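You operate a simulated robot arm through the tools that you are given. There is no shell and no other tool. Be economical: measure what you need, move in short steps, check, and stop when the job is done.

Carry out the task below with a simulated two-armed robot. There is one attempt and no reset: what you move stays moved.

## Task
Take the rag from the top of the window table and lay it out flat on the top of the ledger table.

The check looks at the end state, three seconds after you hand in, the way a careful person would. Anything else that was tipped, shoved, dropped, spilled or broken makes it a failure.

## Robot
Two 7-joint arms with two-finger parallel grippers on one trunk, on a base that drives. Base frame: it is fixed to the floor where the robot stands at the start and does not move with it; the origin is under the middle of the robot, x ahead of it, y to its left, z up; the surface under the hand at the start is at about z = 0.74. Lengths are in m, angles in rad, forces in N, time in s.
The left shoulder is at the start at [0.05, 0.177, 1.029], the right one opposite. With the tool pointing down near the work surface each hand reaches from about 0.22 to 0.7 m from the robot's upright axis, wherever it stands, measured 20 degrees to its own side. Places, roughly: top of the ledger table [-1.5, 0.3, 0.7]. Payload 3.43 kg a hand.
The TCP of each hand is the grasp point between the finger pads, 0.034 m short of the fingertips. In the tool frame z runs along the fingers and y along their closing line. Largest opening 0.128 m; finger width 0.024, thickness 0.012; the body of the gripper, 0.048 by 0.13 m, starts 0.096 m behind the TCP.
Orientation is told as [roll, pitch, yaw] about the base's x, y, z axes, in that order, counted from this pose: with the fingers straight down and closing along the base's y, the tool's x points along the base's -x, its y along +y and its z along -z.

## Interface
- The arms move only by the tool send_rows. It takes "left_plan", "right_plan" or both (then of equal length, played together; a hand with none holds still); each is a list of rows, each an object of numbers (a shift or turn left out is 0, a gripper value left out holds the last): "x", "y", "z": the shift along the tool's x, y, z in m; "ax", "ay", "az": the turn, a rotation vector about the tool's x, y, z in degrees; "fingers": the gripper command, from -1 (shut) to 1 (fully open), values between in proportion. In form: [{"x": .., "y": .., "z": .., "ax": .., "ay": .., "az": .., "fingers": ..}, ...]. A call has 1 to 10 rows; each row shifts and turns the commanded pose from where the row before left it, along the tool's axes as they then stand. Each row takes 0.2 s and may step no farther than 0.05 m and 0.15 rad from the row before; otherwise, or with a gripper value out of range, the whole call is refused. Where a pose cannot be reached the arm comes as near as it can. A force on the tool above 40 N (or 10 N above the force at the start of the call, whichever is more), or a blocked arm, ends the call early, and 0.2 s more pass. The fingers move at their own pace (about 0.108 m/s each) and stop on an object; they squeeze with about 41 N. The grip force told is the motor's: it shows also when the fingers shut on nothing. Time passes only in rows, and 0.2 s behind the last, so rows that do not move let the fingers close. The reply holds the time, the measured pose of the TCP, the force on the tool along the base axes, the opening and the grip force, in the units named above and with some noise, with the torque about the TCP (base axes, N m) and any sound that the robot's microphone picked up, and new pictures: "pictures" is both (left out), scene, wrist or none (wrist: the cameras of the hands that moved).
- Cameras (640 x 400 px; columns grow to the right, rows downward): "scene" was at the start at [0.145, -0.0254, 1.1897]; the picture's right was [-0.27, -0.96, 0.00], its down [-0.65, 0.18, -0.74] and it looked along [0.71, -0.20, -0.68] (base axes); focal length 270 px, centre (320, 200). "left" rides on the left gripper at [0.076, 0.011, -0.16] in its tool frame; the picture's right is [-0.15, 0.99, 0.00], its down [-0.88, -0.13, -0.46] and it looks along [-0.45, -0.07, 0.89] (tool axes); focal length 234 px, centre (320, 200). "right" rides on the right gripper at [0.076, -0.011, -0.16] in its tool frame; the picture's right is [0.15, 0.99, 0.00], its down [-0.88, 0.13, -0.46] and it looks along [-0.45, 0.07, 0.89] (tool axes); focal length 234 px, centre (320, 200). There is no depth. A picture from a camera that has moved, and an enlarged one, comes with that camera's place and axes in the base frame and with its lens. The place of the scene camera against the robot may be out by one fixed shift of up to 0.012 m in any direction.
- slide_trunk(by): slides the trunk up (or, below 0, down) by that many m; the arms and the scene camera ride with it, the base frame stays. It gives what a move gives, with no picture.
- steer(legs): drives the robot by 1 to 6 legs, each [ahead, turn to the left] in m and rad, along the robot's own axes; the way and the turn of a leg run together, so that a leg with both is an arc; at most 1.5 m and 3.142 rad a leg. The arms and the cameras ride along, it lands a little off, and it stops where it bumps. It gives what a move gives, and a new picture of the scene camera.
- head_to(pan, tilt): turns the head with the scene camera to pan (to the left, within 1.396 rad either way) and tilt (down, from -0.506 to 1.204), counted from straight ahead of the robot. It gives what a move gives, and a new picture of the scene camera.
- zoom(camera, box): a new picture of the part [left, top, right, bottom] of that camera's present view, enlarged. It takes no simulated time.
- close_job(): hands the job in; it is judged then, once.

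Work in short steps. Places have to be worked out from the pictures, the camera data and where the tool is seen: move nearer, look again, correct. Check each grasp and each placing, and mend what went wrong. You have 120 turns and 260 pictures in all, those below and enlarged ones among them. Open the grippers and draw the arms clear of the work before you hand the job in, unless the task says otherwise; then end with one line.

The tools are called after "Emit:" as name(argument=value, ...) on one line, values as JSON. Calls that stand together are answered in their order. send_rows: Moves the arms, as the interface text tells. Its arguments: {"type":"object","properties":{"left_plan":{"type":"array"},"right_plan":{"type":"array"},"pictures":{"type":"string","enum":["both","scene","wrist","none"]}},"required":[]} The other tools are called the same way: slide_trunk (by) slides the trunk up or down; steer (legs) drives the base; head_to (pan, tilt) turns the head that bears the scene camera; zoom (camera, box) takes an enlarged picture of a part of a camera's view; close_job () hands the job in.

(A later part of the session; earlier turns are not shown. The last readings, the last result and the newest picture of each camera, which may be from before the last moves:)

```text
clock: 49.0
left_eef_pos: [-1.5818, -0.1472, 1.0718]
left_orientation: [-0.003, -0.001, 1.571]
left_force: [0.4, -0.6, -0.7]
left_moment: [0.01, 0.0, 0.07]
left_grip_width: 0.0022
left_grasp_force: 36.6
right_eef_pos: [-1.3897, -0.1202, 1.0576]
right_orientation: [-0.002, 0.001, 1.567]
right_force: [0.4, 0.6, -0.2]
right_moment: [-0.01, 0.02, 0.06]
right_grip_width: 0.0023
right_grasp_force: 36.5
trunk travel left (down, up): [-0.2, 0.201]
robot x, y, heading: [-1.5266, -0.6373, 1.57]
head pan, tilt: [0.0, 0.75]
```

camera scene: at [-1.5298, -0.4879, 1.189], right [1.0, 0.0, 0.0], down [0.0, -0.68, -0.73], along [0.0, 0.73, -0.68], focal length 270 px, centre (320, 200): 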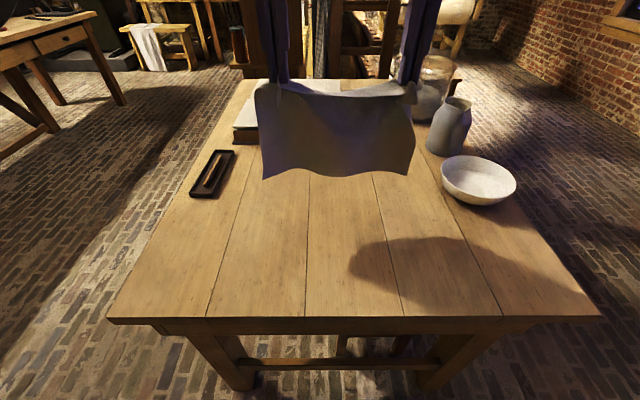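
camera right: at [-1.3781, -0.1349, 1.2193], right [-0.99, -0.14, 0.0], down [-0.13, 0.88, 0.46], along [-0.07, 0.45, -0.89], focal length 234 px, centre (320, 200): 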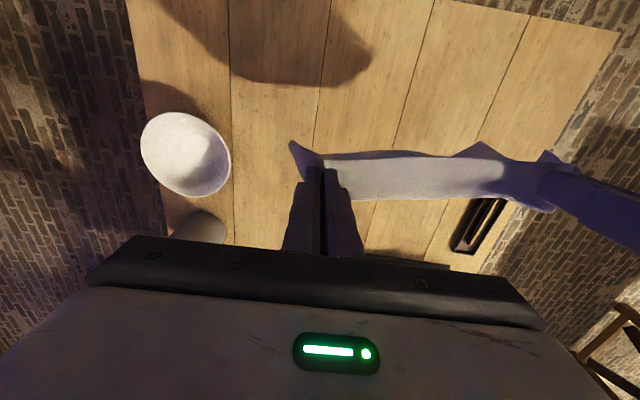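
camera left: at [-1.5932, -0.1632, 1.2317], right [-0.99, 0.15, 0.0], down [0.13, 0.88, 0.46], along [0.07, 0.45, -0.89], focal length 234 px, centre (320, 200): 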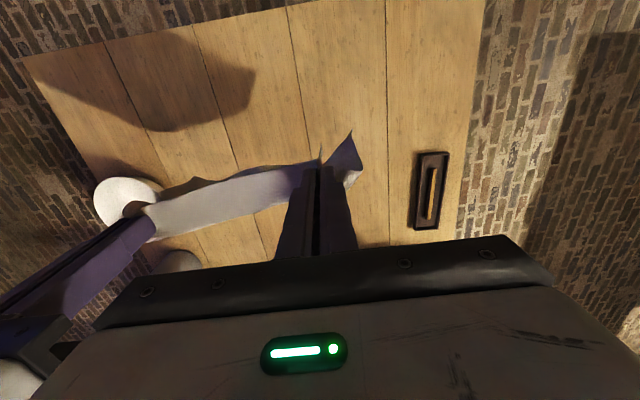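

The command follows the real pose. I align both hands at y = −0.22, z = 1.04 with the edge stretched again.

Emit:
send_rows(left_plan=[{"x": 0.025, "y": 0.003}, {"x": 0.025, "y": 0.003, "z": 0.012}, {"x": 0.023, "z": 0.02}, {}, {}], right_plan=[{"x": 0.035, "y": -0.003}, {"x": 0.035, "y": -0.003, "z": 0.008}, {"x": 0.03, "z": 0.01}, {}, {}], pictures="scene")

```text
clock: 50.2
left_eef_pos: [-1.5879, -0.2191, 1.0408]
left_orientation: [-0.002, 0.001, 1.568]
left_force: [1.1, -0.8, 0.8]
left_moment: [0.03, -0.02, 0.04]
left_grip_width: 0.0024
left_grasp_force: 36.7
right_eef_pos: [-1.3847, -0.2204, 1.0401]
right_orientation: [0.0, 0.001, 1.568]
right_force: [-1.9, 0.6, -0.3]
right_moment: [-0.01, 0.03, 0.04]
right_grip_width: 0.0022
right_grasp_force: 36.7
trunk travel left (down, up): [-0.2, 0.201]
robot x, y, heading: [-1.5229, -0.6386, 1.567]
head pan, tilt: [0.0, 0.75]
camera scene: at [-1.5298, -0.4878, 1.1889], right [1.0, 0.0, 0.0], down [0.0, -0.68, -0.73], along [0.0, 0.73, -0.68], focal length 270 px, centre (320, 200)
```

scene: 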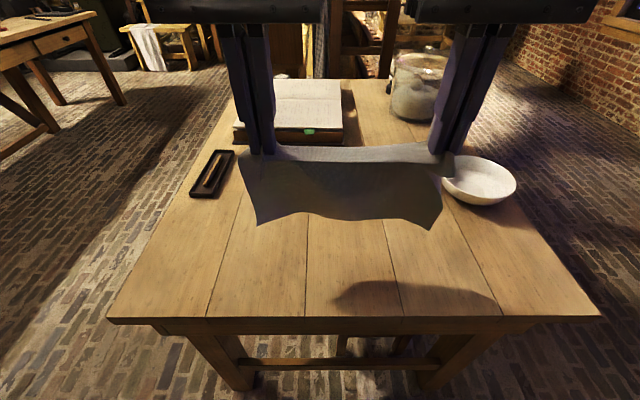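

The bottom edge is still swinging forward. I wait, lower 5 cm, and look again.

Emit:
send_rows(left_plan=[{"z": 0.015}, {"z": 0.02}, {"z": 0.015}, {}, {}, {}, {}, {}], right_plan=[{"z": 0.015}, {"z": 0.02}, {"z": 0.015}, {}, {}, {}, {}, {}], pictures="scene")

```text
clock: 52.0
left_eef_pos: [-1.5876, -0.221, 0.9909]
left_orientation: [-0.001, 0.0, 1.57]
left_force: [0.4, 0.8, 0.9]
left_moment: [-0.03, -0.04, 0.08]
left_grip_width: 0.0022
left_grasp_force: 37.1
right_eef_pos: [-1.3841, -0.2199, 0.9921]
right_orientation: [0.0, 0.0, 1.567]
right_force: [-0.2, -0.4, -0.2]
right_moment: [-0.01, 0.02, 0.01]
right_grip_width: 0.0022
right_grasp_force: 36.9
trunk travel left (down, up): [-0.2, 0.201]
robot x, y, heading: [-1.5286, -0.6363, 1.564]
head pan, tilt: [0.0, 0.75]
camera scene: at [-1.5298, -0.4878, 1.189], right [1.0, 0.0, 0.0], down [0.0, -0.68, -0.73], along [0.0, 0.73, -0.68], focal length 270 px, centre (320, 200)
```

scene: 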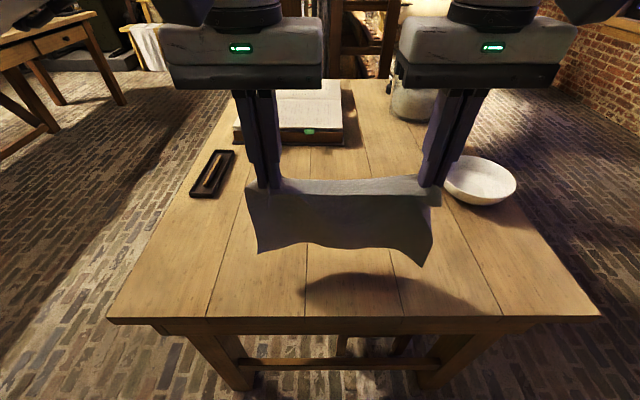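

The free edge leans about 6 cm ahead of the hands, because the cloth leaves the pinch pointing forward. A backward lay therefore suits it after all. At this lower height I move the hands forward to y ≈ −0.06.

Emit:
send_rows(left_plan=[{"x": -0.03}, {"x": -0.04}, {"x": -0.04}, {"x": -0.03}, {"x": -0.02}, {}, {}, {}], right_plan=[{"x": -0.03}, {"x": -0.04}, {"x": -0.04}, {"x": -0.03}, {"x": -0.02}, {}, {}, {}], pictures="scene")

```text
clock: 53.8
left_eef_pos: [-1.5854, -0.0587, 0.9894]
left_orientation: [-0.001, 0.001, 1.568]
left_force: [0.3, -1.0, -0.5]
left_moment: [0.02, 0.0, 0.03]
left_grip_width: 0.0024
left_grasp_force: 37.2
right_eef_pos: [-1.386, -0.0603, 0.9903]
right_orientation: [0.002, 0.0, 1.566]
right_force: [-1.0, -0.8, -0.8]
right_moment: [0.0, 0.01, 0.02]
right_grip_width: 0.0024
right_grasp_force: 36.9
trunk travel left (down, up): [-0.2, 0.201]
robot x, y, heading: [-1.5243, -0.6379, 1.563]
head pan, tilt: [0.0, 0.75]
camera scene: at [-1.5298, -0.4878, 1.1889], right [1.0, 0.0, 0.0], down [0.0, -0.68, -0.73], along [0.0, 0.73, -0.68], focal length 270 px, centre (320, 200)
```

scene: 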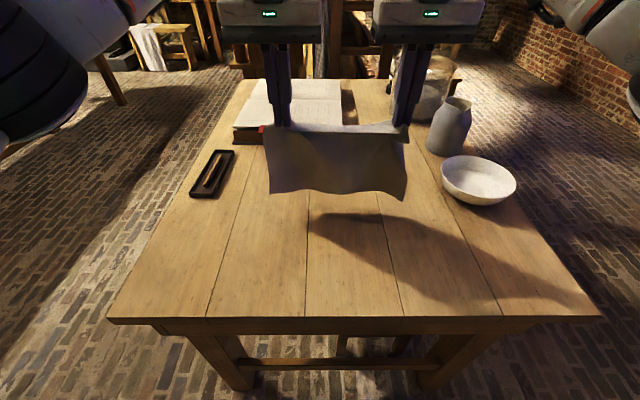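

The hands reach there with the free edge at about y ≈ 0.01. I lower 5 cm so the edge meets the table.

Emit:
send_rows(left_plan=[{"z": 0.015}, {"z": 0.015}, {"z": 0.015, "x": 0.01}, {"z": 0.015, "x": 0.01}, {}, {}], right_plan=[{"z": 0.015}, {"z": 0.015}, {"z": 0.015, "x": 0.01}, {"z": 0.015, "x": 0.01}, {}, {}], pictures="scene")

Emit:
zoom(camera="scene", box=[200, 90, 520, 290])

```text
clock: 55.2
left_eef_pos: [-1.5868, -0.0811, 0.9326]
left_orientation: [0.0, 0.0, 1.569]
left_force: [0.6, 0.5, -0.2]
left_moment: [0.03, -0.01, 0.05]
left_grip_width: 0.0022
left_grasp_force: 37.2
right_eef_pos: [-1.3841, -0.0805, 0.9304]
right_orientation: [0.0, 0.001, 1.568]
right_force: [0.0, 0.8, -0.3]
right_moment: [0.02, 0.04, -0.01]
right_grip_width: 0.0022
right_grasp_force: 36.9
trunk travel left (down, up): [-0.2, 0.201]
robot x, y, heading: [-1.5266, -0.6399, 1.567]
head pan, tilt: [0.0, 0.75]
camera scene: at [-1.5298, -0.4878, 1.1889], right [1.0, 0.0, 0.0], down [0.0, -0.68, -0.73], along [0.0, 0.73, -0.68], focal length 270 px, centre (320, 200)
```

scene: 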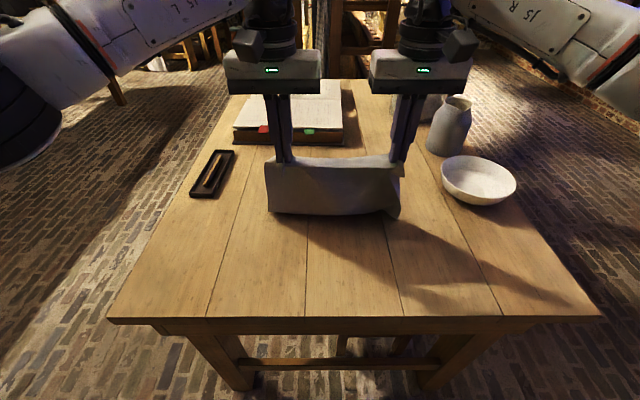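

```text
2.00 times, centred on (360, 190) of scene
camera zoom: at [-1.5298, -0.4878, 1.1889], right [1.0, 0.0, 0.0], down [0.0, -0.68, -0.73], along [0.0, 0.73, -0.68], focal length 541 px, centre (240, 220)
```

zoom: 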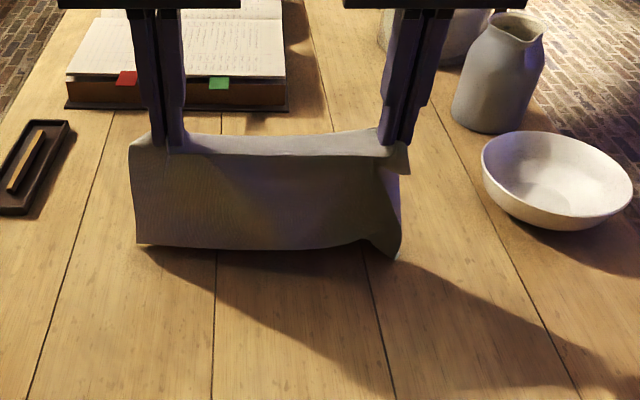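

The edge has met the table. I check from the wrist cameras which way the free edge points.

Emit:
zoom(camera="right", box=[160, 60, 640, 360])

Emit:
zoom(camera="left", box=[0, 60, 480, 360])

```text
1.33 times, centred on (400, 210) of right
camera zoom: at [-1.3739, -0.1558, 1.0918], right [-0.99, -0.14, 0.0], down [-0.13, 0.88, 0.45], along [-0.06, 0.45, -0.89], focal length 312 px, centre (213, 187)
```

zoom: 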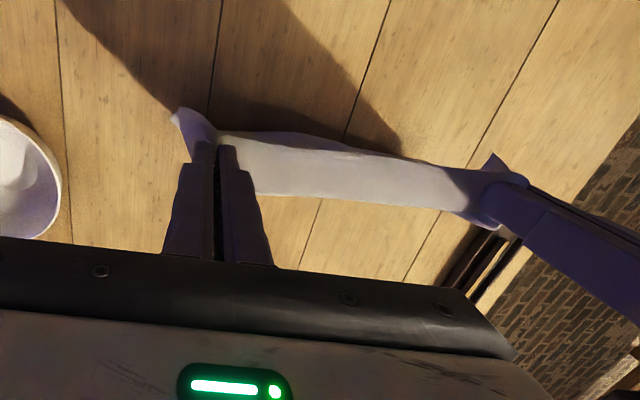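

```text
1.33 times, centred on (240, 210) of left
camera zoom: at [-1.599, -0.1571, 1.0915], right [-0.99, 0.15, 0.0], down [0.13, 0.88, 0.46], along [0.07, 0.45, -0.89], focal length 312 px, centre (427, 187)
```

zoom: 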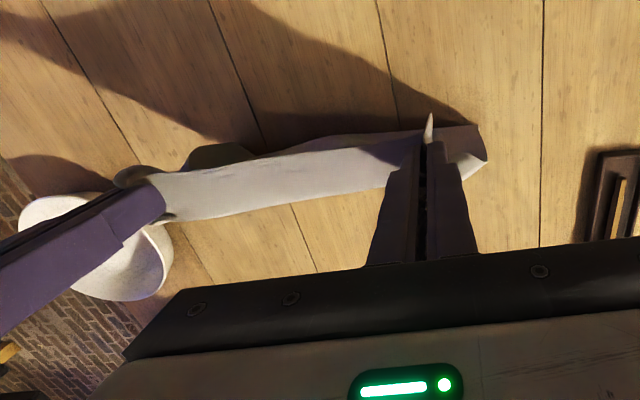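

The free edge is just touching about beneath the hands. I move back while lowering so the edge trails forward of the hands.

Emit:
send_rows(left_plan=[{"x": 0.02, "z": 0.006}, {"x": 0.02, "z": 0.01}, {"x": 0.02, "z": 0.014}, {"x": 0.015, "z": 0.02}], right_plan=[{"x": 0.02, "z": 0.006}, {"x": 0.02, "z": 0.01}, {"x": 0.02, "z": 0.014}, {"x": 0.015, "z": 0.02}])

```text
clock: 56.2
left_eef_pos: [-1.5856, -0.1567, 0.8799]
left_orientation: [-0.001, 0.0, 1.569]
left_force: [0.1, -0.8, 0.1]
left_moment: [0.02, 0.0, 0.05]
left_grip_width: 0.0024
left_grasp_force: 36.7
right_eef_pos: [-1.3853, -0.1566, 0.8812]
right_orientation: [0.002, 0.0, 1.568]
right_force: [-0.3, -0.2, 0.2]
right_moment: [0.01, 0.01, 0.06]
right_grip_width: 0.0021
right_grasp_force: 36.8
trunk travel left (down, up): [-0.2, 0.201]
robot x, y, heading: [-1.5242, -0.6372, 1.565]
head pan, tilt: [0.0, 0.75]
camera scene: at [-1.5298, -0.4878, 1.189], right [1.0, 0.0, 0.0], down [0.0, -0.68, -0.73], along [0.0, 0.73, -0.68], focal length 270 px, centre (320, 200)
camera right: at [-1.3746, -0.2317, 1.0419], right [-0.99, -0.14, 0.0], down [-0.13, 0.88, 0.45], along [-0.06, 0.45, -0.89], focal length 234 px, centre (320, 200)
camera left: at [-1.5987, -0.2326, 1.0403], right [-0.99, 0.15, 0.0], down [0.13, 0.88, 0.46], along [0.07, 0.45, -0.89], focal length 234 px, centre (320, 200)
```

scene: 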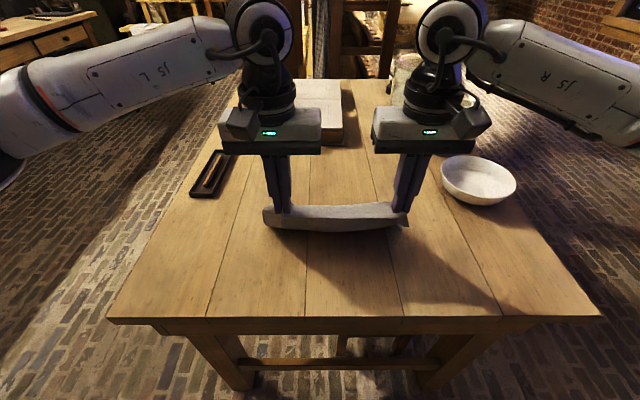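
right: 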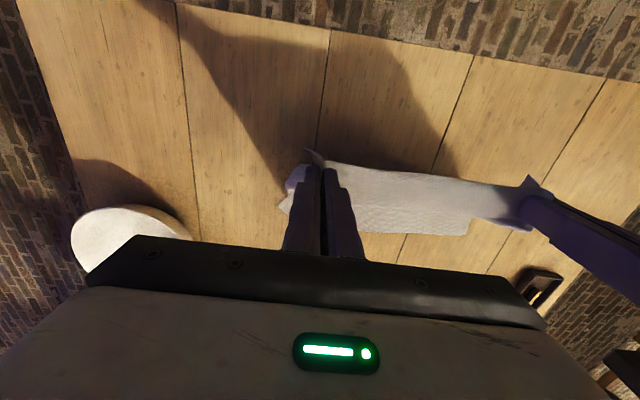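
left: 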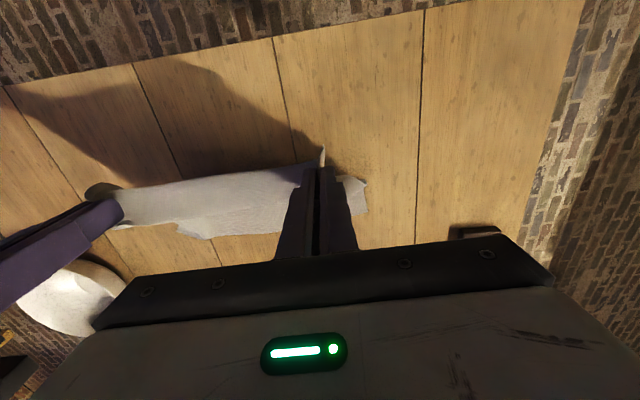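

The far edge now lies ahead of the hands, at y ≈ −0.05, so the lay direction works. The near edge would end right at the table's rim, though. I lift and redo this about 6 cm further in.

Emit:
send_rows(left_plan=[{"z": -0.035}, {"z": -0.035}, {"x": -0.03, "z": -0.01}, {"x": -0.04}, {"x": -0.04}, {"x": -0.035}, {}, {}, {}], right_plan=[{"z": -0.035}, {"z": -0.035}, {"x": -0.03, "z": -0.01}, {"x": -0.04}, {"x": -0.04}, {"x": -0.035}, {}, {}, {}], pictures="scene")

```text
clock: 58.2
left_eef_pos: [-1.5923, -0.0239, 0.9549]
left_orientation: [0.0, 0.0, 1.567]
left_force: [5.2, -1.3, -0.7]
left_moment: [0.03, -0.18, 0.03]
left_grip_width: 0.002
left_grasp_force: 37.0
left hand out of reach, approached as far as the arm can: row 6
right_eef_pos: [-1.3868, -0.0108, 0.96]
right_orientation: [0.001, 0.0, 1.568]
right_force: [-5.7, -0.9, 0.1]
right_moment: [-0.02, 0.16, 0.07]
right_grip_width: 0.0021
right_grasp_force: 36.9
trunk travel left (down, up): [-0.2, 0.201]
robot x, y, heading: [-1.5238, -0.6367, 1.568]
head pan, tilt: [0.0, 0.75]
camera scene: at [-1.5298, -0.4879, 1.189], right [1.0, 0.0, 0.0], down [0.0, -0.68, -0.73], along [0.0, 0.73, -0.68], focal length 270 px, centre (320, 200)
```

scene: 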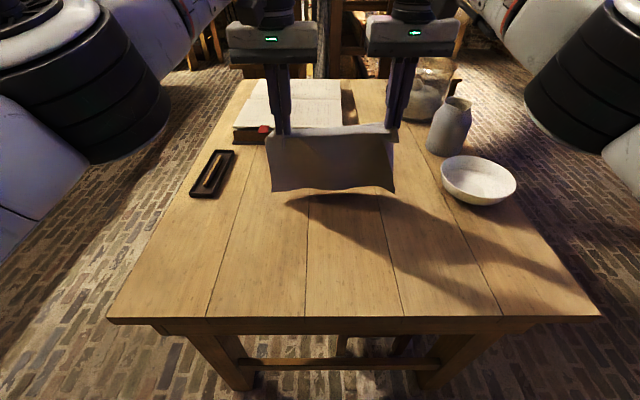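

Hands are at y ≈ −0.02. I align them, lower to contact, then draw back and down as before.

Emit:
send_rows(left_plan=[{"y": -0.002, "z": 0.01}, {"z": 0.012}, {}, {"x": 0.01, "z": 0.01}, {"x": 0.02, "z": 0.008}, {"x": 0.02, "z": 0.01}, {"x": 0.02, "z": 0.014}, {"x": 0.015, "z": 0.016}, {}], right_plan=[{"x": 0.013, "y": 0.002, "z": 0.012}, {"z": 0.012}, {}, {"x": 0.01, "z": 0.012}, {"x": 0.02, "z": 0.008}, {"x": 0.02, "z": 0.01}, {"x": 0.02, "z": 0.014}, {"x": 0.015, "z": 0.016}, {}])

```text
clock: 60.2
left_eef_pos: [-1.591, -0.1107, 0.8745]
left_orientation: [-0.003, 0.001, 1.569]
left_force: [3.3, 0.6, 0.4]
left_moment: [0.01, -0.14, 0.02]
left_grip_width: 0.0024
left_grasp_force: 37.3
right_eef_pos: [-1.3841, -0.1101, 0.8756]
right_orientation: [-0.001, 0.001, 1.568]
right_force: [-3.6, -1.3, 0.3]
right_moment: [-0.01, 0.13, 0.04]
right_grip_width: 0.002
right_grasp_force: 37.0
trunk travel left (down, up): [-0.2, 0.201]
robot x, y, heading: [-1.5256, -0.6383, 1.564]
head pan, tilt: [0.0, 0.75]
camera scene: at [-1.5298, -0.4878, 1.189], right [1.0, 0.0, 0.0], down [0.0, -0.68, -0.73], along [0.0, 0.73, -0.68], focal length 270 px, centre (320, 200)
camera right: at [-1.3741, -0.1863, 1.0362], right [-0.99, -0.14, 0.0], down [-0.13, 0.88, 0.46], along [-0.07, 0.45, -0.89], focal length 234 px, centre (320, 200)
camera left: at [-1.6028, -0.1864, 1.0343], right [-0.99, 0.15, 0.0], down [0.13, 0.88, 0.46], along [0.07, 0.45, -0.89], focal length 234 px, centre (320, 200)
```

scene: 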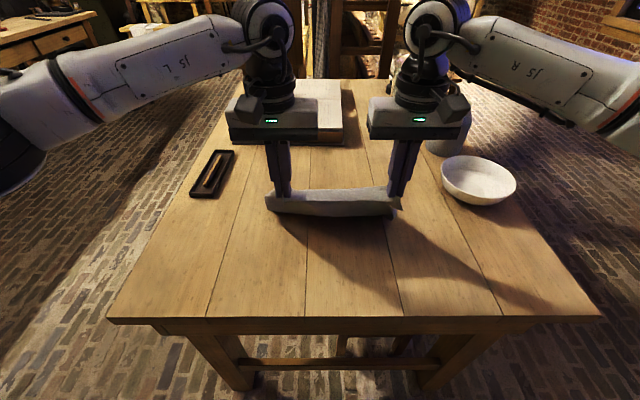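
right: 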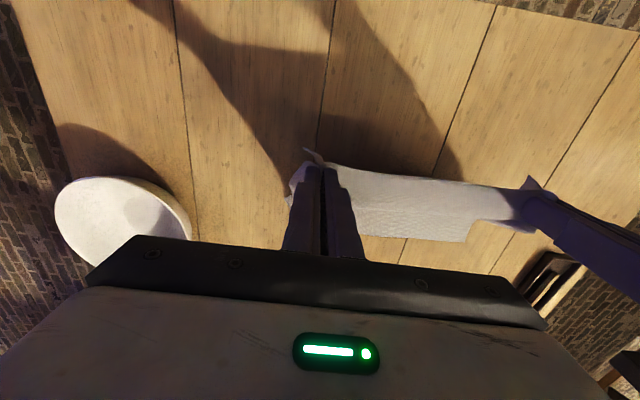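
left: 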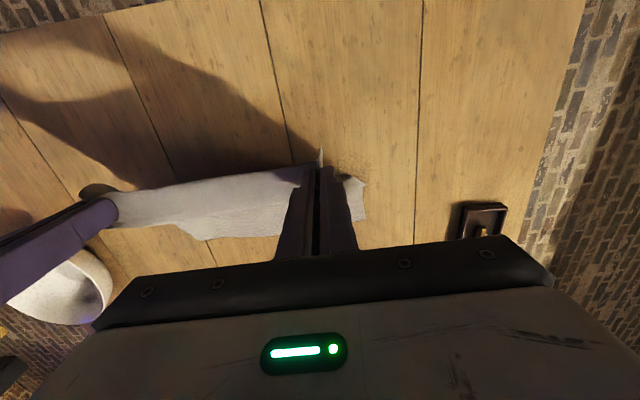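

The far edge is at about y ≈ 0.0 now, as wanted. I keep going back and down.

Emit:
send_rows(left_plan=[{"x": 0.02, "z": 0.012}, {"x": 0.02, "z": 0.014}, {"x": 0.02, "z": 0.016}, {"x": 0.015, "z": 0.016}, {"x": 0.01, "z": 0.014}, {}], right_plan=[{"x": 0.02, "z": 0.012}, {"x": 0.02, "z": 0.014}, {"x": 0.02, "z": 0.016}, {"x": 0.015, "z": 0.016}, {"x": 0.01, "z": 0.014}, {}])

```text
clock: 61.6
left_eef_pos: [-1.5923, -0.1947, 0.8029]
left_orientation: [-0.003, 0.001, 1.568]
left_force: [2.8, -0.1, -0.4]
left_moment: [0.05, -0.12, 0.02]
left_grip_width: 0.0024
left_grasp_force: 36.7
right_eef_pos: [-1.3862, -0.1945, 0.8047]
right_orientation: [0.0, -0.001, 1.567]
right_force: [-3.1, -0.2, 0.2]
right_moment: [-0.03, 0.14, 0.03]
right_grip_width: 0.0022
right_grasp_force: 37.0
trunk travel left (down, up): [-0.2, 0.201]
robot x, y, heading: [-1.5265, -0.637, 1.569]
head pan, tilt: [0.0, 0.75]
camera scene: at [-1.5298, -0.4878, 1.189], right [1.0, 0.0, 0.0], down [0.0, -0.68, -0.73], along [0.0, 0.73, -0.68], focal length 270 px, centre (320, 200)
camera right: at [-1.3752, -0.2712, 0.9651], right [-0.99, -0.14, 0.0], down [-0.13, 0.88, 0.46], along [-0.07, 0.45, -0.89], focal length 234 px, centre (320, 200)
camera left: at [-1.6038, -0.2712, 0.963], right [-0.99, 0.15, 0.0], down [0.13, 0.88, 0.46], along [0.07, 0.45, -0.89], focal length 234 px, centre (320, 200)
```

scene: 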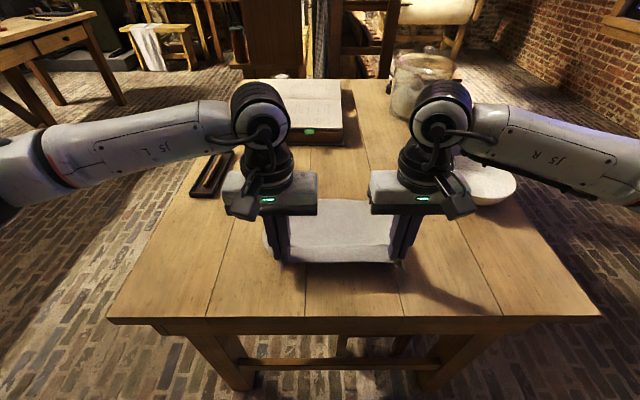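
right: 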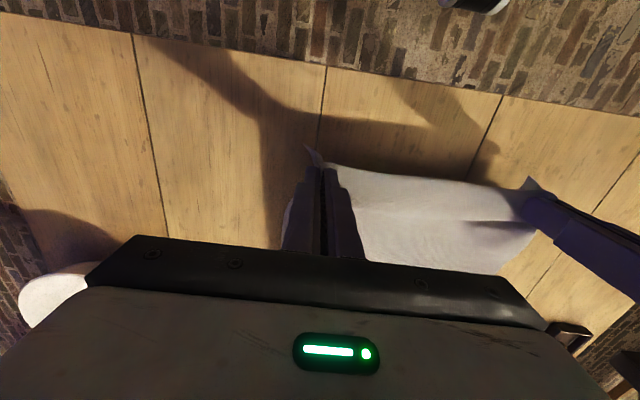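
left: 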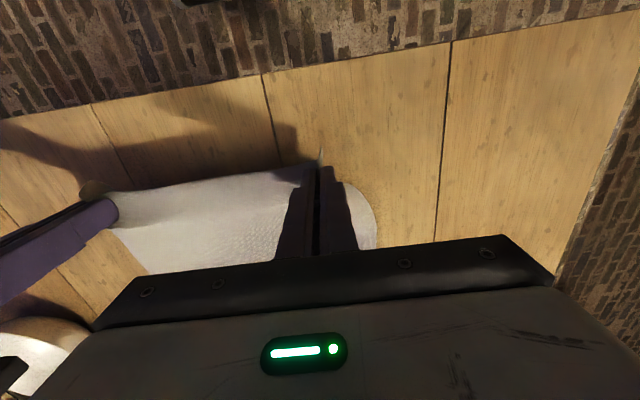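

The rag is laying out well. I lower the last 2–3 cm with a further 2 cm pull back, feeling for contact.

Emit:
send_rows(left_plan=[{"x": 0.01, "z": 0.01}, {"x": 0.006, "z": 0.008}, {"x": 0.004, "z": 0.006}, {"z": 0.003}, {}], right_plan=[{"x": 0.01, "z": 0.01}, {"x": 0.006, "z": 0.008}, {"x": 0.004, "z": 0.006}, {"z": 0.004}, {}])

```text
clock: 62.8
left_eef_pos: [-1.5911, -0.2146, 0.7763]
left_orientation: [-0.001, 0.001, 1.569]
left_force: [1.4, 0.7, 0.6]
left_moment: [0.02, -0.07, 0.04]
left_grip_width: 0.0023
left_grasp_force: 37.4
right_eef_pos: [-1.3877, -0.2147, 0.7761]
right_orientation: [0.0, 0.003, 1.567]
right_force: [-1.1, -0.4, 0.3]
right_moment: [-0.01, 0.09, 0.02]
right_grip_width: 0.0022
right_grasp_force: 37.0
trunk travel left (down, up): [-0.2, 0.201]
robot x, y, heading: [-1.5228, -0.6375, 1.568]
head pan, tilt: [0.0, 0.75]
camera scene: at [-1.5298, -0.4878, 1.189], right [1.0, 0.0, 0.0], down [0.0, -0.68, -0.73], along [0.0, 0.73, -0.68], focal length 270 px, centre (320, 200)
camera right: at [-1.376, -0.2907, 0.9374], right [-0.99, -0.14, 0.0], down [-0.13, 0.88, 0.46], along [-0.06, 0.45, -0.89], focal length 234 px, centre (320, 200)
camera left: at [-1.6032, -0.291, 0.9361], right [-0.99, 0.15, 0.0], down [0.13, 0.88, 0.46], along [0.07, 0.45, -0.89], focal length 234 px, centre (320, 200)
```

scene: 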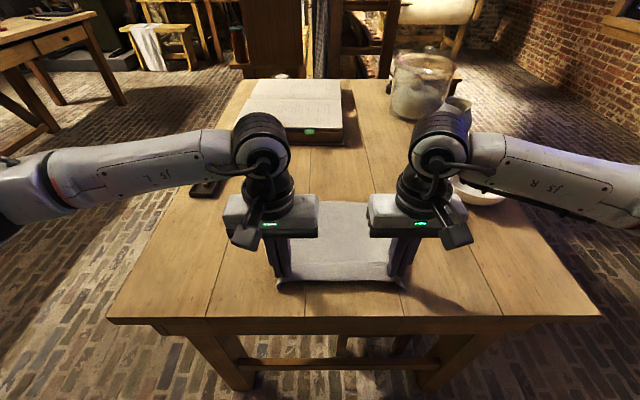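
right: 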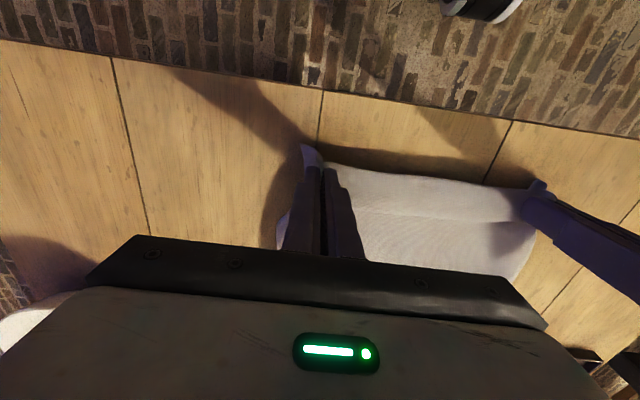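
left: 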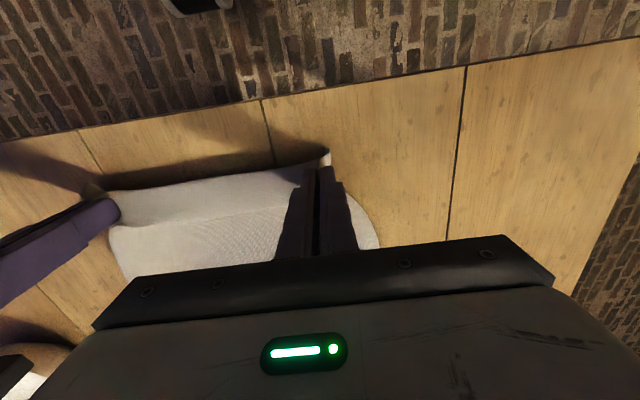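

No contact force yet; I lower in fine steps until I feel the table.

Emit:
send_rows(left_plan=[{"z": 0.003}, {"z": 0.003}, {"z": 0.002}, {}], right_plan=[{"z": 0.003}, {"z": 0.003}, {"z": 0.002}, {}], pictures="none")

```text
clock: 63.8
left_eef_pos: [-1.591, -0.2148, 0.768]
left_orientation: [-0.002, 0.0, 1.569]
left_force: [1.3, -0.5, -0.1]
left_moment: [0.02, -0.06, 0.04]
left_grip_width: 0.002
left_grasp_force: 36.8
right_eef_pos: [-1.3872, -0.2133, 0.7681]
right_orientation: [-0.001, 0.0, 1.566]
right_force: [-1.9, 0.3, -0.4]
right_moment: [0.05, 0.08, -0.02]
right_grip_width: 0.0022
right_grasp_force: 37.3
trunk travel left (down, up): [-0.2, 0.201]
robot x, y, heading: [-1.5269, -0.6379, 1.569]
head pan, tilt: [0.0, 0.75]
```

Still nothing, so the ledger table is a bit lower than the window table. I keep lowering with a slight pull back.

Emit:
send_rows(left_plan=[{"z": 0.005, "x": 0.004}, {"z": 0.005, "x": 0.003}, {"z": 0.004}, {"z": 0.003}, {}], right_plan=[{"z": 0.005, "x": 0.004}, {"z": 0.005, "x": 0.003}, {"z": 0.004}, {"z": 0.003}, {}])

```text
clock: 65.0
left_eef_pos: [-1.5915, -0.222, 0.7552]
left_orientation: [-0.002, -0.007, 1.568]
left_force: [-0.7, -3.7, 35.1]
left_moment: [-0.16, 0.39, 0.08]
left_grip_width: 0.0024
left_grasp_force: 36.1
right_eef_pos: [-1.3864, -0.2219, 0.7543]
right_orientation: [0.002, -0.01, 1.566]
right_force: [0.0, 3.9, 21.1]
right_moment: [0.04, 0.0, 0.07]
right_grip_width: 0.0023
right_grasp_force: 36.8
trunk travel left (down, up): [-0.2, 0.201]
robot x, y, heading: [-1.5296, -0.6377, 1.565]
head pan, tilt: [0.0, 0.75]
camera scene: at [-1.53, -0.4912, 1.1903], right [1.0, 0.0, 0.0], down [0.0, -0.68, -0.73], along [0.0, 0.73, -0.68], focal length 270 px, centre (320, 200)
camera right: at [-1.3759, -0.299, 0.9158], right [-0.99, -0.14, 0.0], down [-0.13, 0.88, 0.46], along [-0.07, 0.46, -0.89], focal length 234 px, centre (320, 200)
camera left: at [-1.6037, -0.2998, 0.9152], right [-0.99, 0.15, 0.0], down [0.13, 0.88, 0.46], along [0.07, 0.46, -0.89], focal length 234 px, centre (320, 200)
```

scene: 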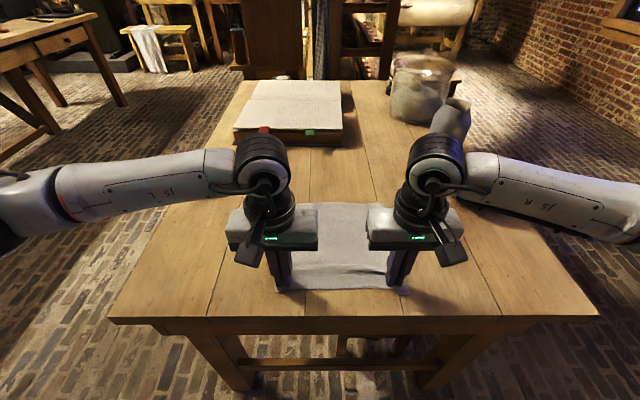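
right: 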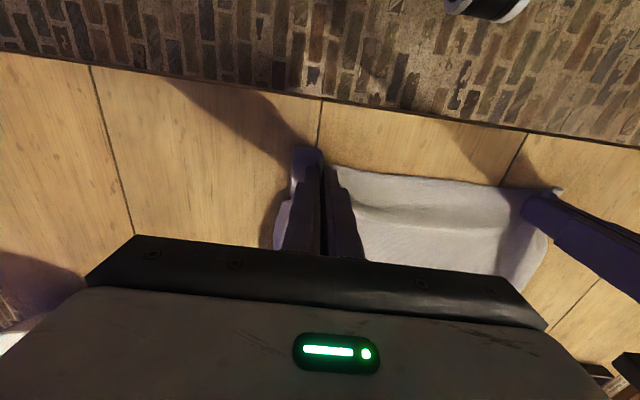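
left: 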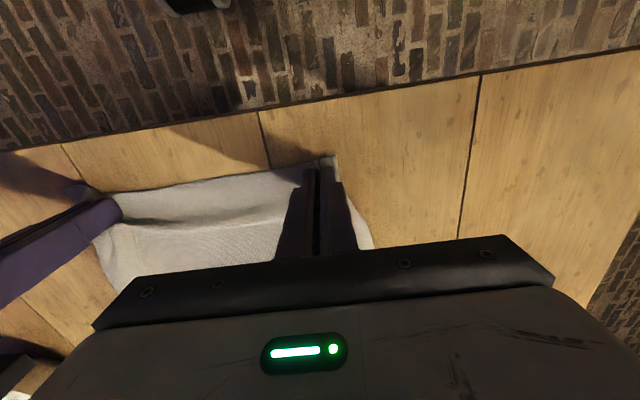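

The table surface is at z ≈ 0.72. I ease up 4 mm, pull back 12 mm to take out the wave, then open the fingers to about their original gap.

Emit:
send_rows(left_plan=[{"z": -0.006}, {"x": 0.006}, {"x": 0.006}, {}, {"fingers": -0.7}, {"fingers": -0.4}, {"fingers": -0.1}, {}], right_plan=[{"z": -0.006}, {"x": 0.006}, {"x": 0.006}, {}, {"fingers": -0.7}, {"fingers": -0.4}, {"fingers": -0.1}, {}])

```text
clock: 66.8
left_eef_pos: [-1.591, -0.2333, 0.757]
left_orientation: [-0.002, 0.0, 1.57]
left_force: [0.9, 0.0, -0.2]
left_moment: [0.0, -0.03, 0.03]
left_grip_width: 0.0577
left_grasp_force: 0.1
right_eef_pos: [-1.3875, -0.2322, 0.7577]
right_orientation: [0.0, 0.0, 1.568]
right_force: [0.2, -0.3, 0.2]
right_moment: [0.02, 0.0, 0.04]
right_grip_width: 0.0577
right_grasp_force: 0.1
trunk travel left (down, up): [-0.2, 0.201]
robot x, y, heading: [-1.5262, -0.6323, 1.564]
head pan, tilt: [0.0, 0.75]
camera scene: at [-1.5298, -0.4879, 1.1889], right [1.0, 0.0, 0.0], down [0.0, -0.68, -0.73], along [0.0, 0.73, -0.68], focal length 270 px, centre (320, 200)
camera right: at [-1.3759, -0.3087, 0.9185], right [-0.99, -0.14, 0.0], down [-0.13, 0.88, 0.46], along [-0.06, 0.45, -0.89], focal length 234 px, centre (320, 200)
camera left: at [-1.6035, -0.3102, 0.9181], right [-0.99, 0.15, 0.0], down [0.13, 0.88, 0.46], along [0.07, 0.45, -0.89], focal length 234 px, centre (320, 200)
```

scene: 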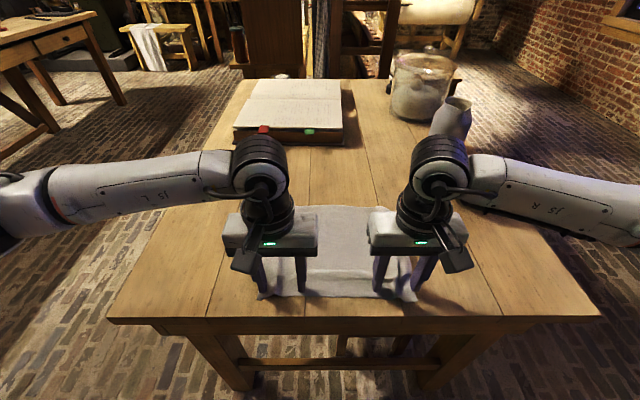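
right: 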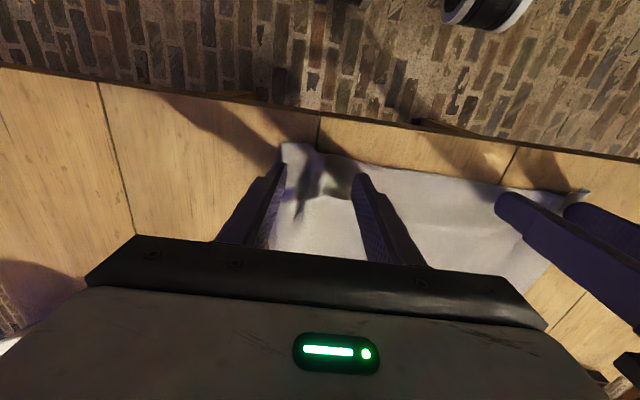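
left: 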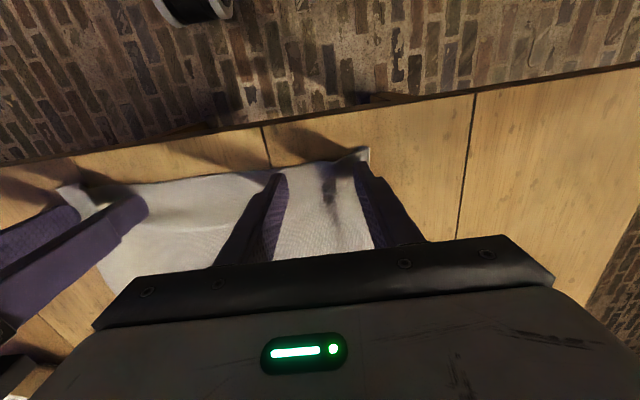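

Released well; the corners are springing back. I lift both hands straight up and view the result.

Emit:
send_rows(left_plan=[{"z": -0.03}, {"z": -0.04}, {"z": -0.04}, {"z": -0.04}, {"z": -0.04}, {"y": 0.05}, {"y": 0.05}, {}], right_plan=[{"z": -0.03}, {"z": -0.04}, {"z": -0.04}, {"z": -0.04}, {"z": -0.04}, {"y": -0.05}, {"y": -0.05}, {}])

Emit:
zoom(camera="scene", box=[200, 140, 520, 340])

```text
clock: 68.6
left_eef_pos: [-1.6909, -0.2346, 0.9489]
left_orientation: [-0.002, 0.0, 1.568]
left_force: [-0.6, -0.1, 0.2]
left_moment: [-0.01, 0.02, -0.02]
left_grip_width: 0.0576
left_grasp_force: 0.0
right_eef_pos: [-1.286, -0.2327, 0.9462]
right_orientation: [-0.001, -0.001, 1.57]
right_force: [0.5, -0.1, -1.1]
right_moment: [-0.02, -0.01, 0.03]
right_grip_width: 0.0577
right_grasp_force: 0.1
trunk travel left (down, up): [-0.2, 0.201]
robot x, y, heading: [-1.5248, -0.6362, 1.564]
head pan, tilt: [0.0, 0.75]
camera scene: at [-1.5298, -0.4879, 1.1889], right [1.0, 0.0, 0.0], down [0.0, -0.68, -0.73], along [0.0, 0.73, -0.68], focal length 270 px, centre (320, 200)
camera right: at [-1.2751, -0.3096, 1.1079], right [-0.99, -0.14, 0.0], down [-0.13, 0.88, 0.46], along [-0.07, 0.45, -0.89], focal length 234 px, centre (320, 200)
camera left: at [-1.7026, -0.3111, 1.1081], right [-0.99, 0.15, 0.0], down [0.13, 0.88, 0.46], along [0.07, 0.45, -0.89], focal length 234 px, centre (320, 200)
```

scene: 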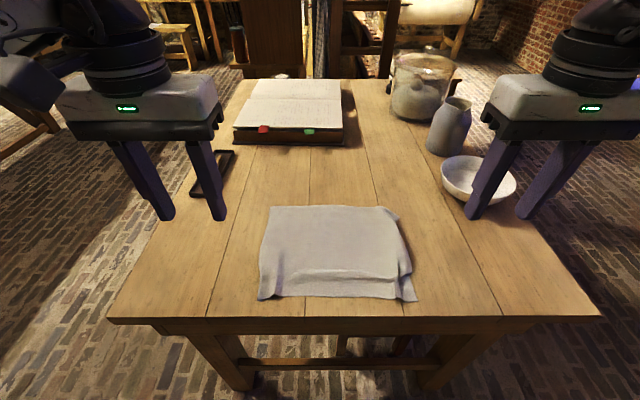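
right: 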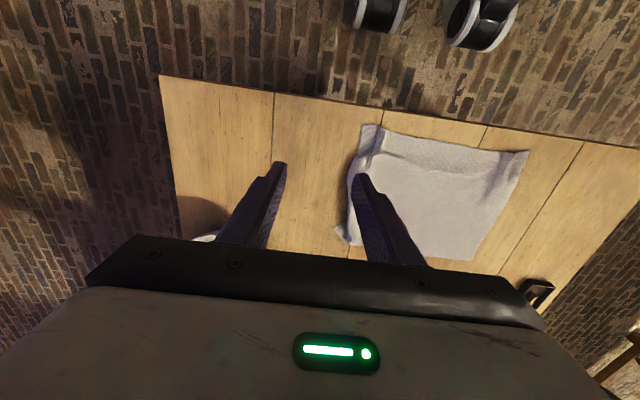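
left: 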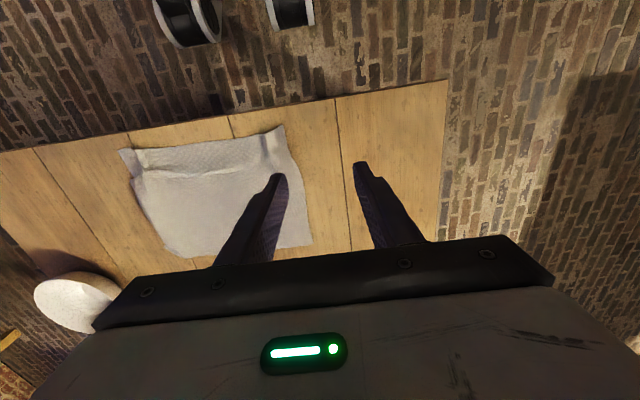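

```text
2.00 times, centred on (360, 240) of scene
camera zoom: at [-1.5298, -0.4879, 1.1889], right [1.0, 0.0, 0.0], down [0.0, -0.68, -0.73], along [0.0, 0.73, -0.68], focal length 541 px, centre (240, 120)
```

zoom: 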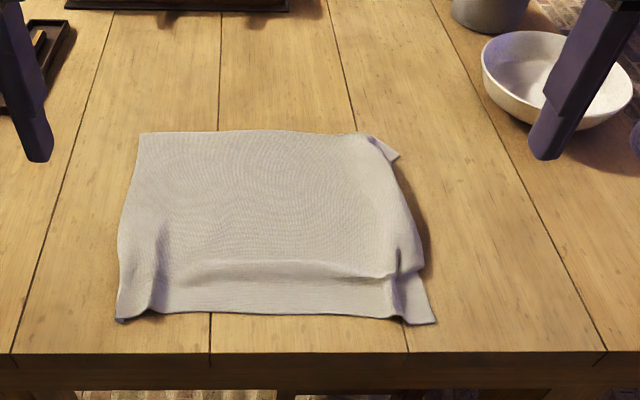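

The rag lies mostly flat (x −1.65…−1.36, y −0.25…0). Its right edge looks curled and there is a ridge near the front. I look closer.

Emit:
zoom(camera="right", box=[320, 100, 560, 280])

Emit:
zoom(camera="scene", box=[340, 195, 440, 310])

Emit:
zoom(camera="left", box=[100, 110, 340, 280])

```text
2.22 times, centred on (440, 190) of right
camera zoom: at [-1.2751, -0.3096, 1.1079], right [-0.99, -0.14, 0.0], down [-0.13, 0.88, 0.46], along [-0.07, 0.45, -0.89], focal length 520 px, centre (53, 222)
```

zoom: 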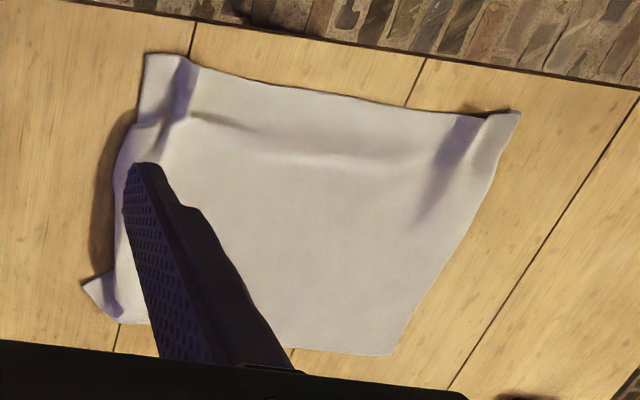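

```text
3.48 times, centred on (390, 252) of scene
camera zoom: at [-1.5298, -0.4879, 1.1889], right [1.0, 0.0, 0.0], down [0.0, -0.68, -0.73], along [0.0, 0.73, -0.68], focal length 940 px, centre (76, 17)
```

zoom: 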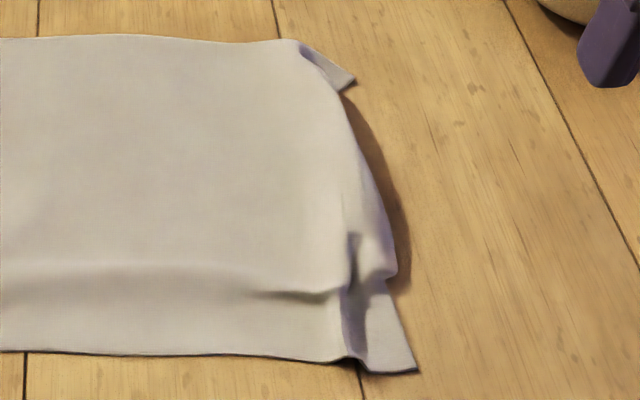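

```text
2.35 times, centred on (220, 195) of left
camera zoom: at [-1.7026, -0.3111, 1.1081], right [-0.99, 0.15, 0.0], down [0.13, 0.88, 0.46], along [0.07, 0.45, -0.89], focal length 551 px, centre (555, 212)
```

zoom: 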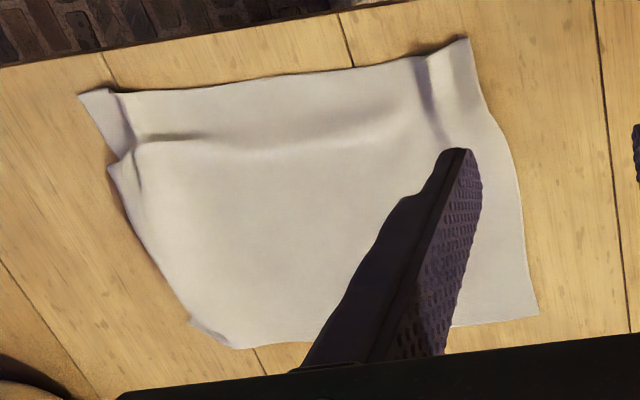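

The right edge bulges over, with its far corner pulled about 4 cm in toward me, at (−1.34, −0.05). A slack ridge also runs near the front. I'll pinch both far corners and pull them gently outward, so first I move the hands above them.

Emit:
send_rows(left_plan=[{"x": -0.04, "y": -0.013}, {"x": -0.04, "y": -0.013}, {"x": -0.04, "y": -0.013}, {"x": -0.04, "y": -0.013}, {"x": -0.04, "y": -0.014, "z": 0.03}, {"z": 0.04}, {"z": 0.04}, {"z": 0.03}, {}], right_plan=[{"x": -0.04, "y": 0.013}, {"x": -0.04, "y": 0.013}, {"x": -0.04, "y": 0.013}, {"x": -0.035, "y": 0.015}, {"x": -0.03, "y": 0.015, "z": 0.03}, {"z": 0.04}, {"z": 0.04}, {"z": 0.03}, {}])

```text
refused: row 5 steps farther than a row can; nothing moved
```

Row 5 was a touch too long; I split the motion.

Emit:
send_rows(left_plan=[{"x": -0.04, "y": -0.013}, {"x": -0.04, "y": -0.013}, {"x": -0.04, "y": -0.013}, {"x": -0.04, "y": -0.013}, {"x": -0.04, "y": -0.014}, {"z": 0.035}, {"z": 0.035}, {"z": 0.035}, {"z": 0.035}, {}], right_plan=[{"x": -0.04, "y": 0.013}, {"x": -0.04, "y": 0.013}, {"x": -0.04, "y": 0.013}, {"x": -0.035, "y": 0.015}, {"x": -0.03, "y": 0.015}, {"z": 0.035}, {"z": 0.035}, {"z": 0.035}, {"z": 0.035}, {}])

```text
clock: 70.8
left_eef_pos: [-1.6255, -0.034, 0.8059]
left_orientation: [-0.002, 0.0, 1.569]
left_force: [-0.2, 0.7, 0.7]
left_moment: [0.0, 0.0, -0.05]
left_grip_width: 0.0578
left_grasp_force: 0.0
right_eef_pos: [-1.3585, -0.0477, 0.8051]
right_orientation: [-0.001, 0.002, 1.568]
right_force: [-0.6, 0.4, -0.1]
right_moment: [-0.04, 0.0, -0.01]
right_grip_width: 0.0576
right_grasp_force: 0.0
trunk travel left (down, up): [-0.2, 0.201]
robot x, y, heading: [-1.5259, -0.6392, 1.567]
head pan, tilt: [0.0, 0.75]
camera scene: at [-1.5298, -0.4878, 1.189], right [1.0, 0.0, 0.0], down [0.0, -0.68, -0.73], along [0.0, 0.73, -0.68], focal length 270 px, centre (320, 200)
camera right: at [-1.3452, -0.1233, 0.9664], right [-0.99, -0.14, 0.0], down [-0.13, 0.88, 0.46], along [-0.07, 0.45, -0.89], focal length 234 px, centre (320, 200)
camera left: at [-1.6379, -0.1111, 0.9668], right [-0.99, 0.15, 0.0], down [0.13, 0.88, 0.46], along [0.07, 0.45, -0.89], focal length 234 px, centre (320, 200)
```

scene: 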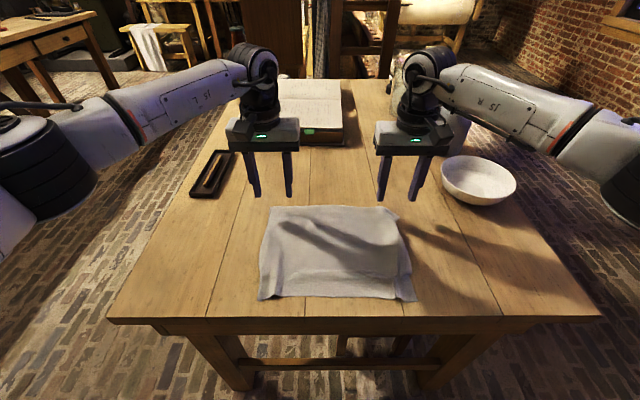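
right: 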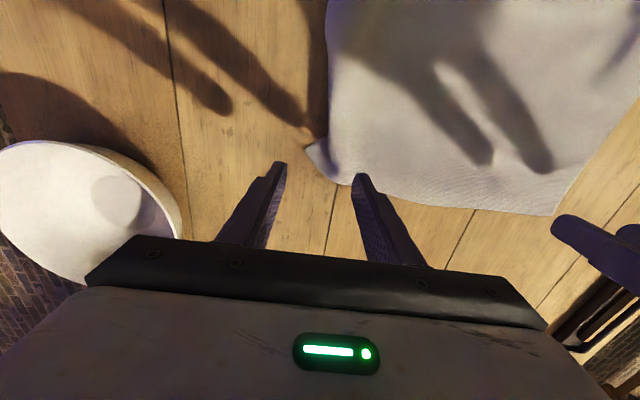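
left: 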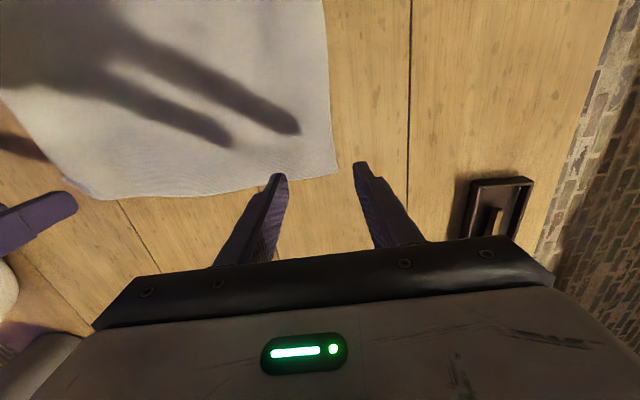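

Far corners are at (−1.645, −0.02) and the tip at (−1.343, −0.058). I align the fingers on them and descend to just above contact (TCP z ≈ 0.757).

Emit:
send_rows(left_plan=[{"y": -0.0155, "fingers": -0.3}, {"z": 0.025}, {"z": 0.02}, {"z": 0.004}, {}], right_plan=[{"y": 0.0135, "x": 0.012, "fingers": -0.44}, {"z": 0.025}, {"z": 0.02}, {"z": 0.003}, {}], pictures="wrist")

```text
clock: 72.0
left_eef_pos: [-1.6095, -0.0349, 0.7594]
left_orientation: [-0.001, 0.0, 1.569]
left_force: [-0.4, 0.1, -1.0]
left_moment: [0.03, 0.02, 0.0]
left_grip_width: 0.0446
left_grasp_force: 0.0
right_eef_pos: [-1.3678, -0.0602, 0.7585]
right_orientation: [0.001, -0.001, 1.568]
right_force: [-0.8, 0.2, 0.2]
right_moment: [-0.01, 0.0, 0.03]
right_grip_width: 0.0357
right_grasp_force: 0.0
trunk travel left (down, up): [-0.2, 0.201]
robot x, y, heading: [-1.5242, -0.6386, 1.568]
head pan, tilt: [0.0, 0.75]
camera right: at [-1.3573, -0.1353, 0.9192], right [-0.99, -0.14, 0.0], down [-0.13, 0.88, 0.46], along [-0.06, 0.45, -0.89], focal length 234 px, centre (320, 200)
camera left: at [-1.6222, -0.1108, 0.9188], right [-0.99, 0.15, 0.0], down [0.13, 0.88, 0.46], along [0.07, 0.45, -0.89], focal length 234 px, centre (320, 200)
```

right: 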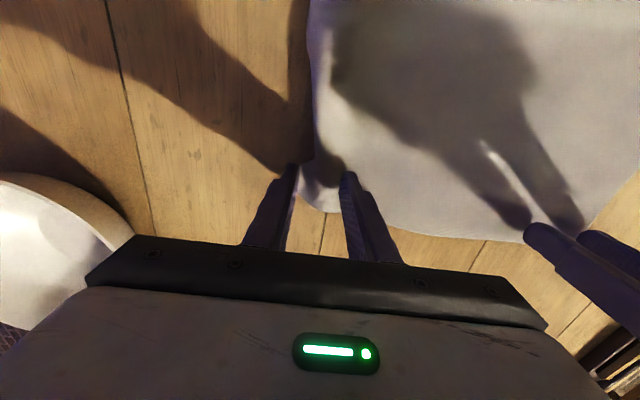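
left: 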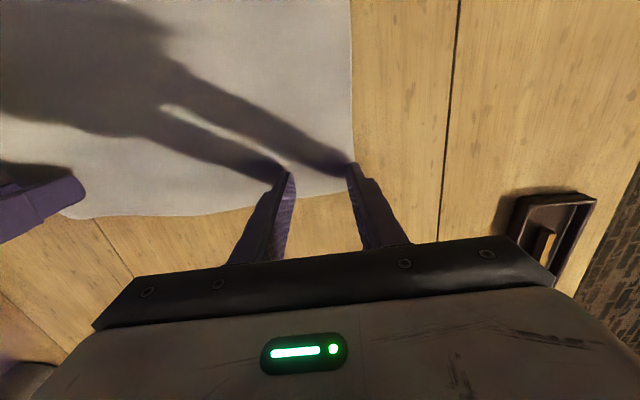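

Both hands straddle the corner cloth. I nudge the left hand in slightly, press, and close.

Emit:
send_rows(left_plan=[{"x": 0.008, "y": -0.006}, {"z": 0.003}, {"z": 0.001}, {"fingers": -1}, {}, {}, {}], right_plan=[{}, {"z": 0.003}, {"z": 0.001}, {"fingers": -1}, {}, {}, {}], pictures="wrist")

```text
clock: 73.6
left_eef_pos: [-1.6018, -0.0428, 0.755]
left_orientation: [-0.003, -0.001, 1.566]
left_force: [6.7, -0.2, 4.6]
left_moment: [0.01, -0.18, 0.05]
left_grip_width: 0.0019
left_grasp_force: 36.9
right_eef_pos: [-1.3697, -0.0597, 0.7561]
right_orientation: [0.003, -0.001, 1.569]
right_force: [-7.4, 1.6, 5.3]
right_moment: [0.04, 0.19, 0.02]
right_grip_width: 0.0023
right_grasp_force: 37.2
trunk travel left (down, up): [-0.2, 0.201]
robot x, y, heading: [-1.5259, -0.6406, 1.568]
head pan, tilt: [0.0, 0.75]
camera right: at [-1.3579, -0.1359, 0.9164], right [-0.99, -0.14, 0.0], down [-0.13, 0.88, 0.46], along [-0.07, 0.45, -0.89], focal length 234 px, centre (320, 200)
camera left: at [-1.6156, -0.1191, 0.9155], right [-0.99, 0.15, 0.0], down [0.13, 0.88, 0.46], along [0.07, 0.45, -0.89], focal length 234 px, centre (320, 200)
```

right: 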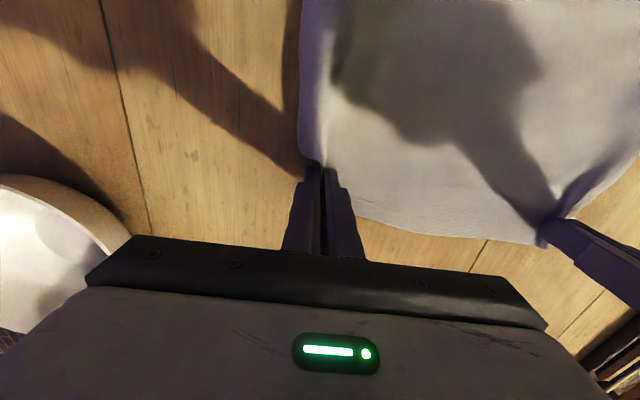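
left: 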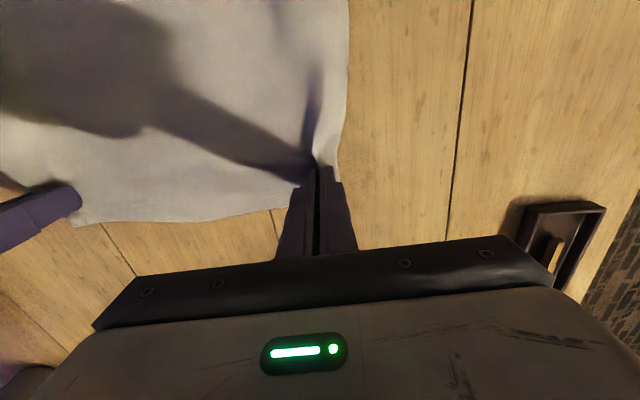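

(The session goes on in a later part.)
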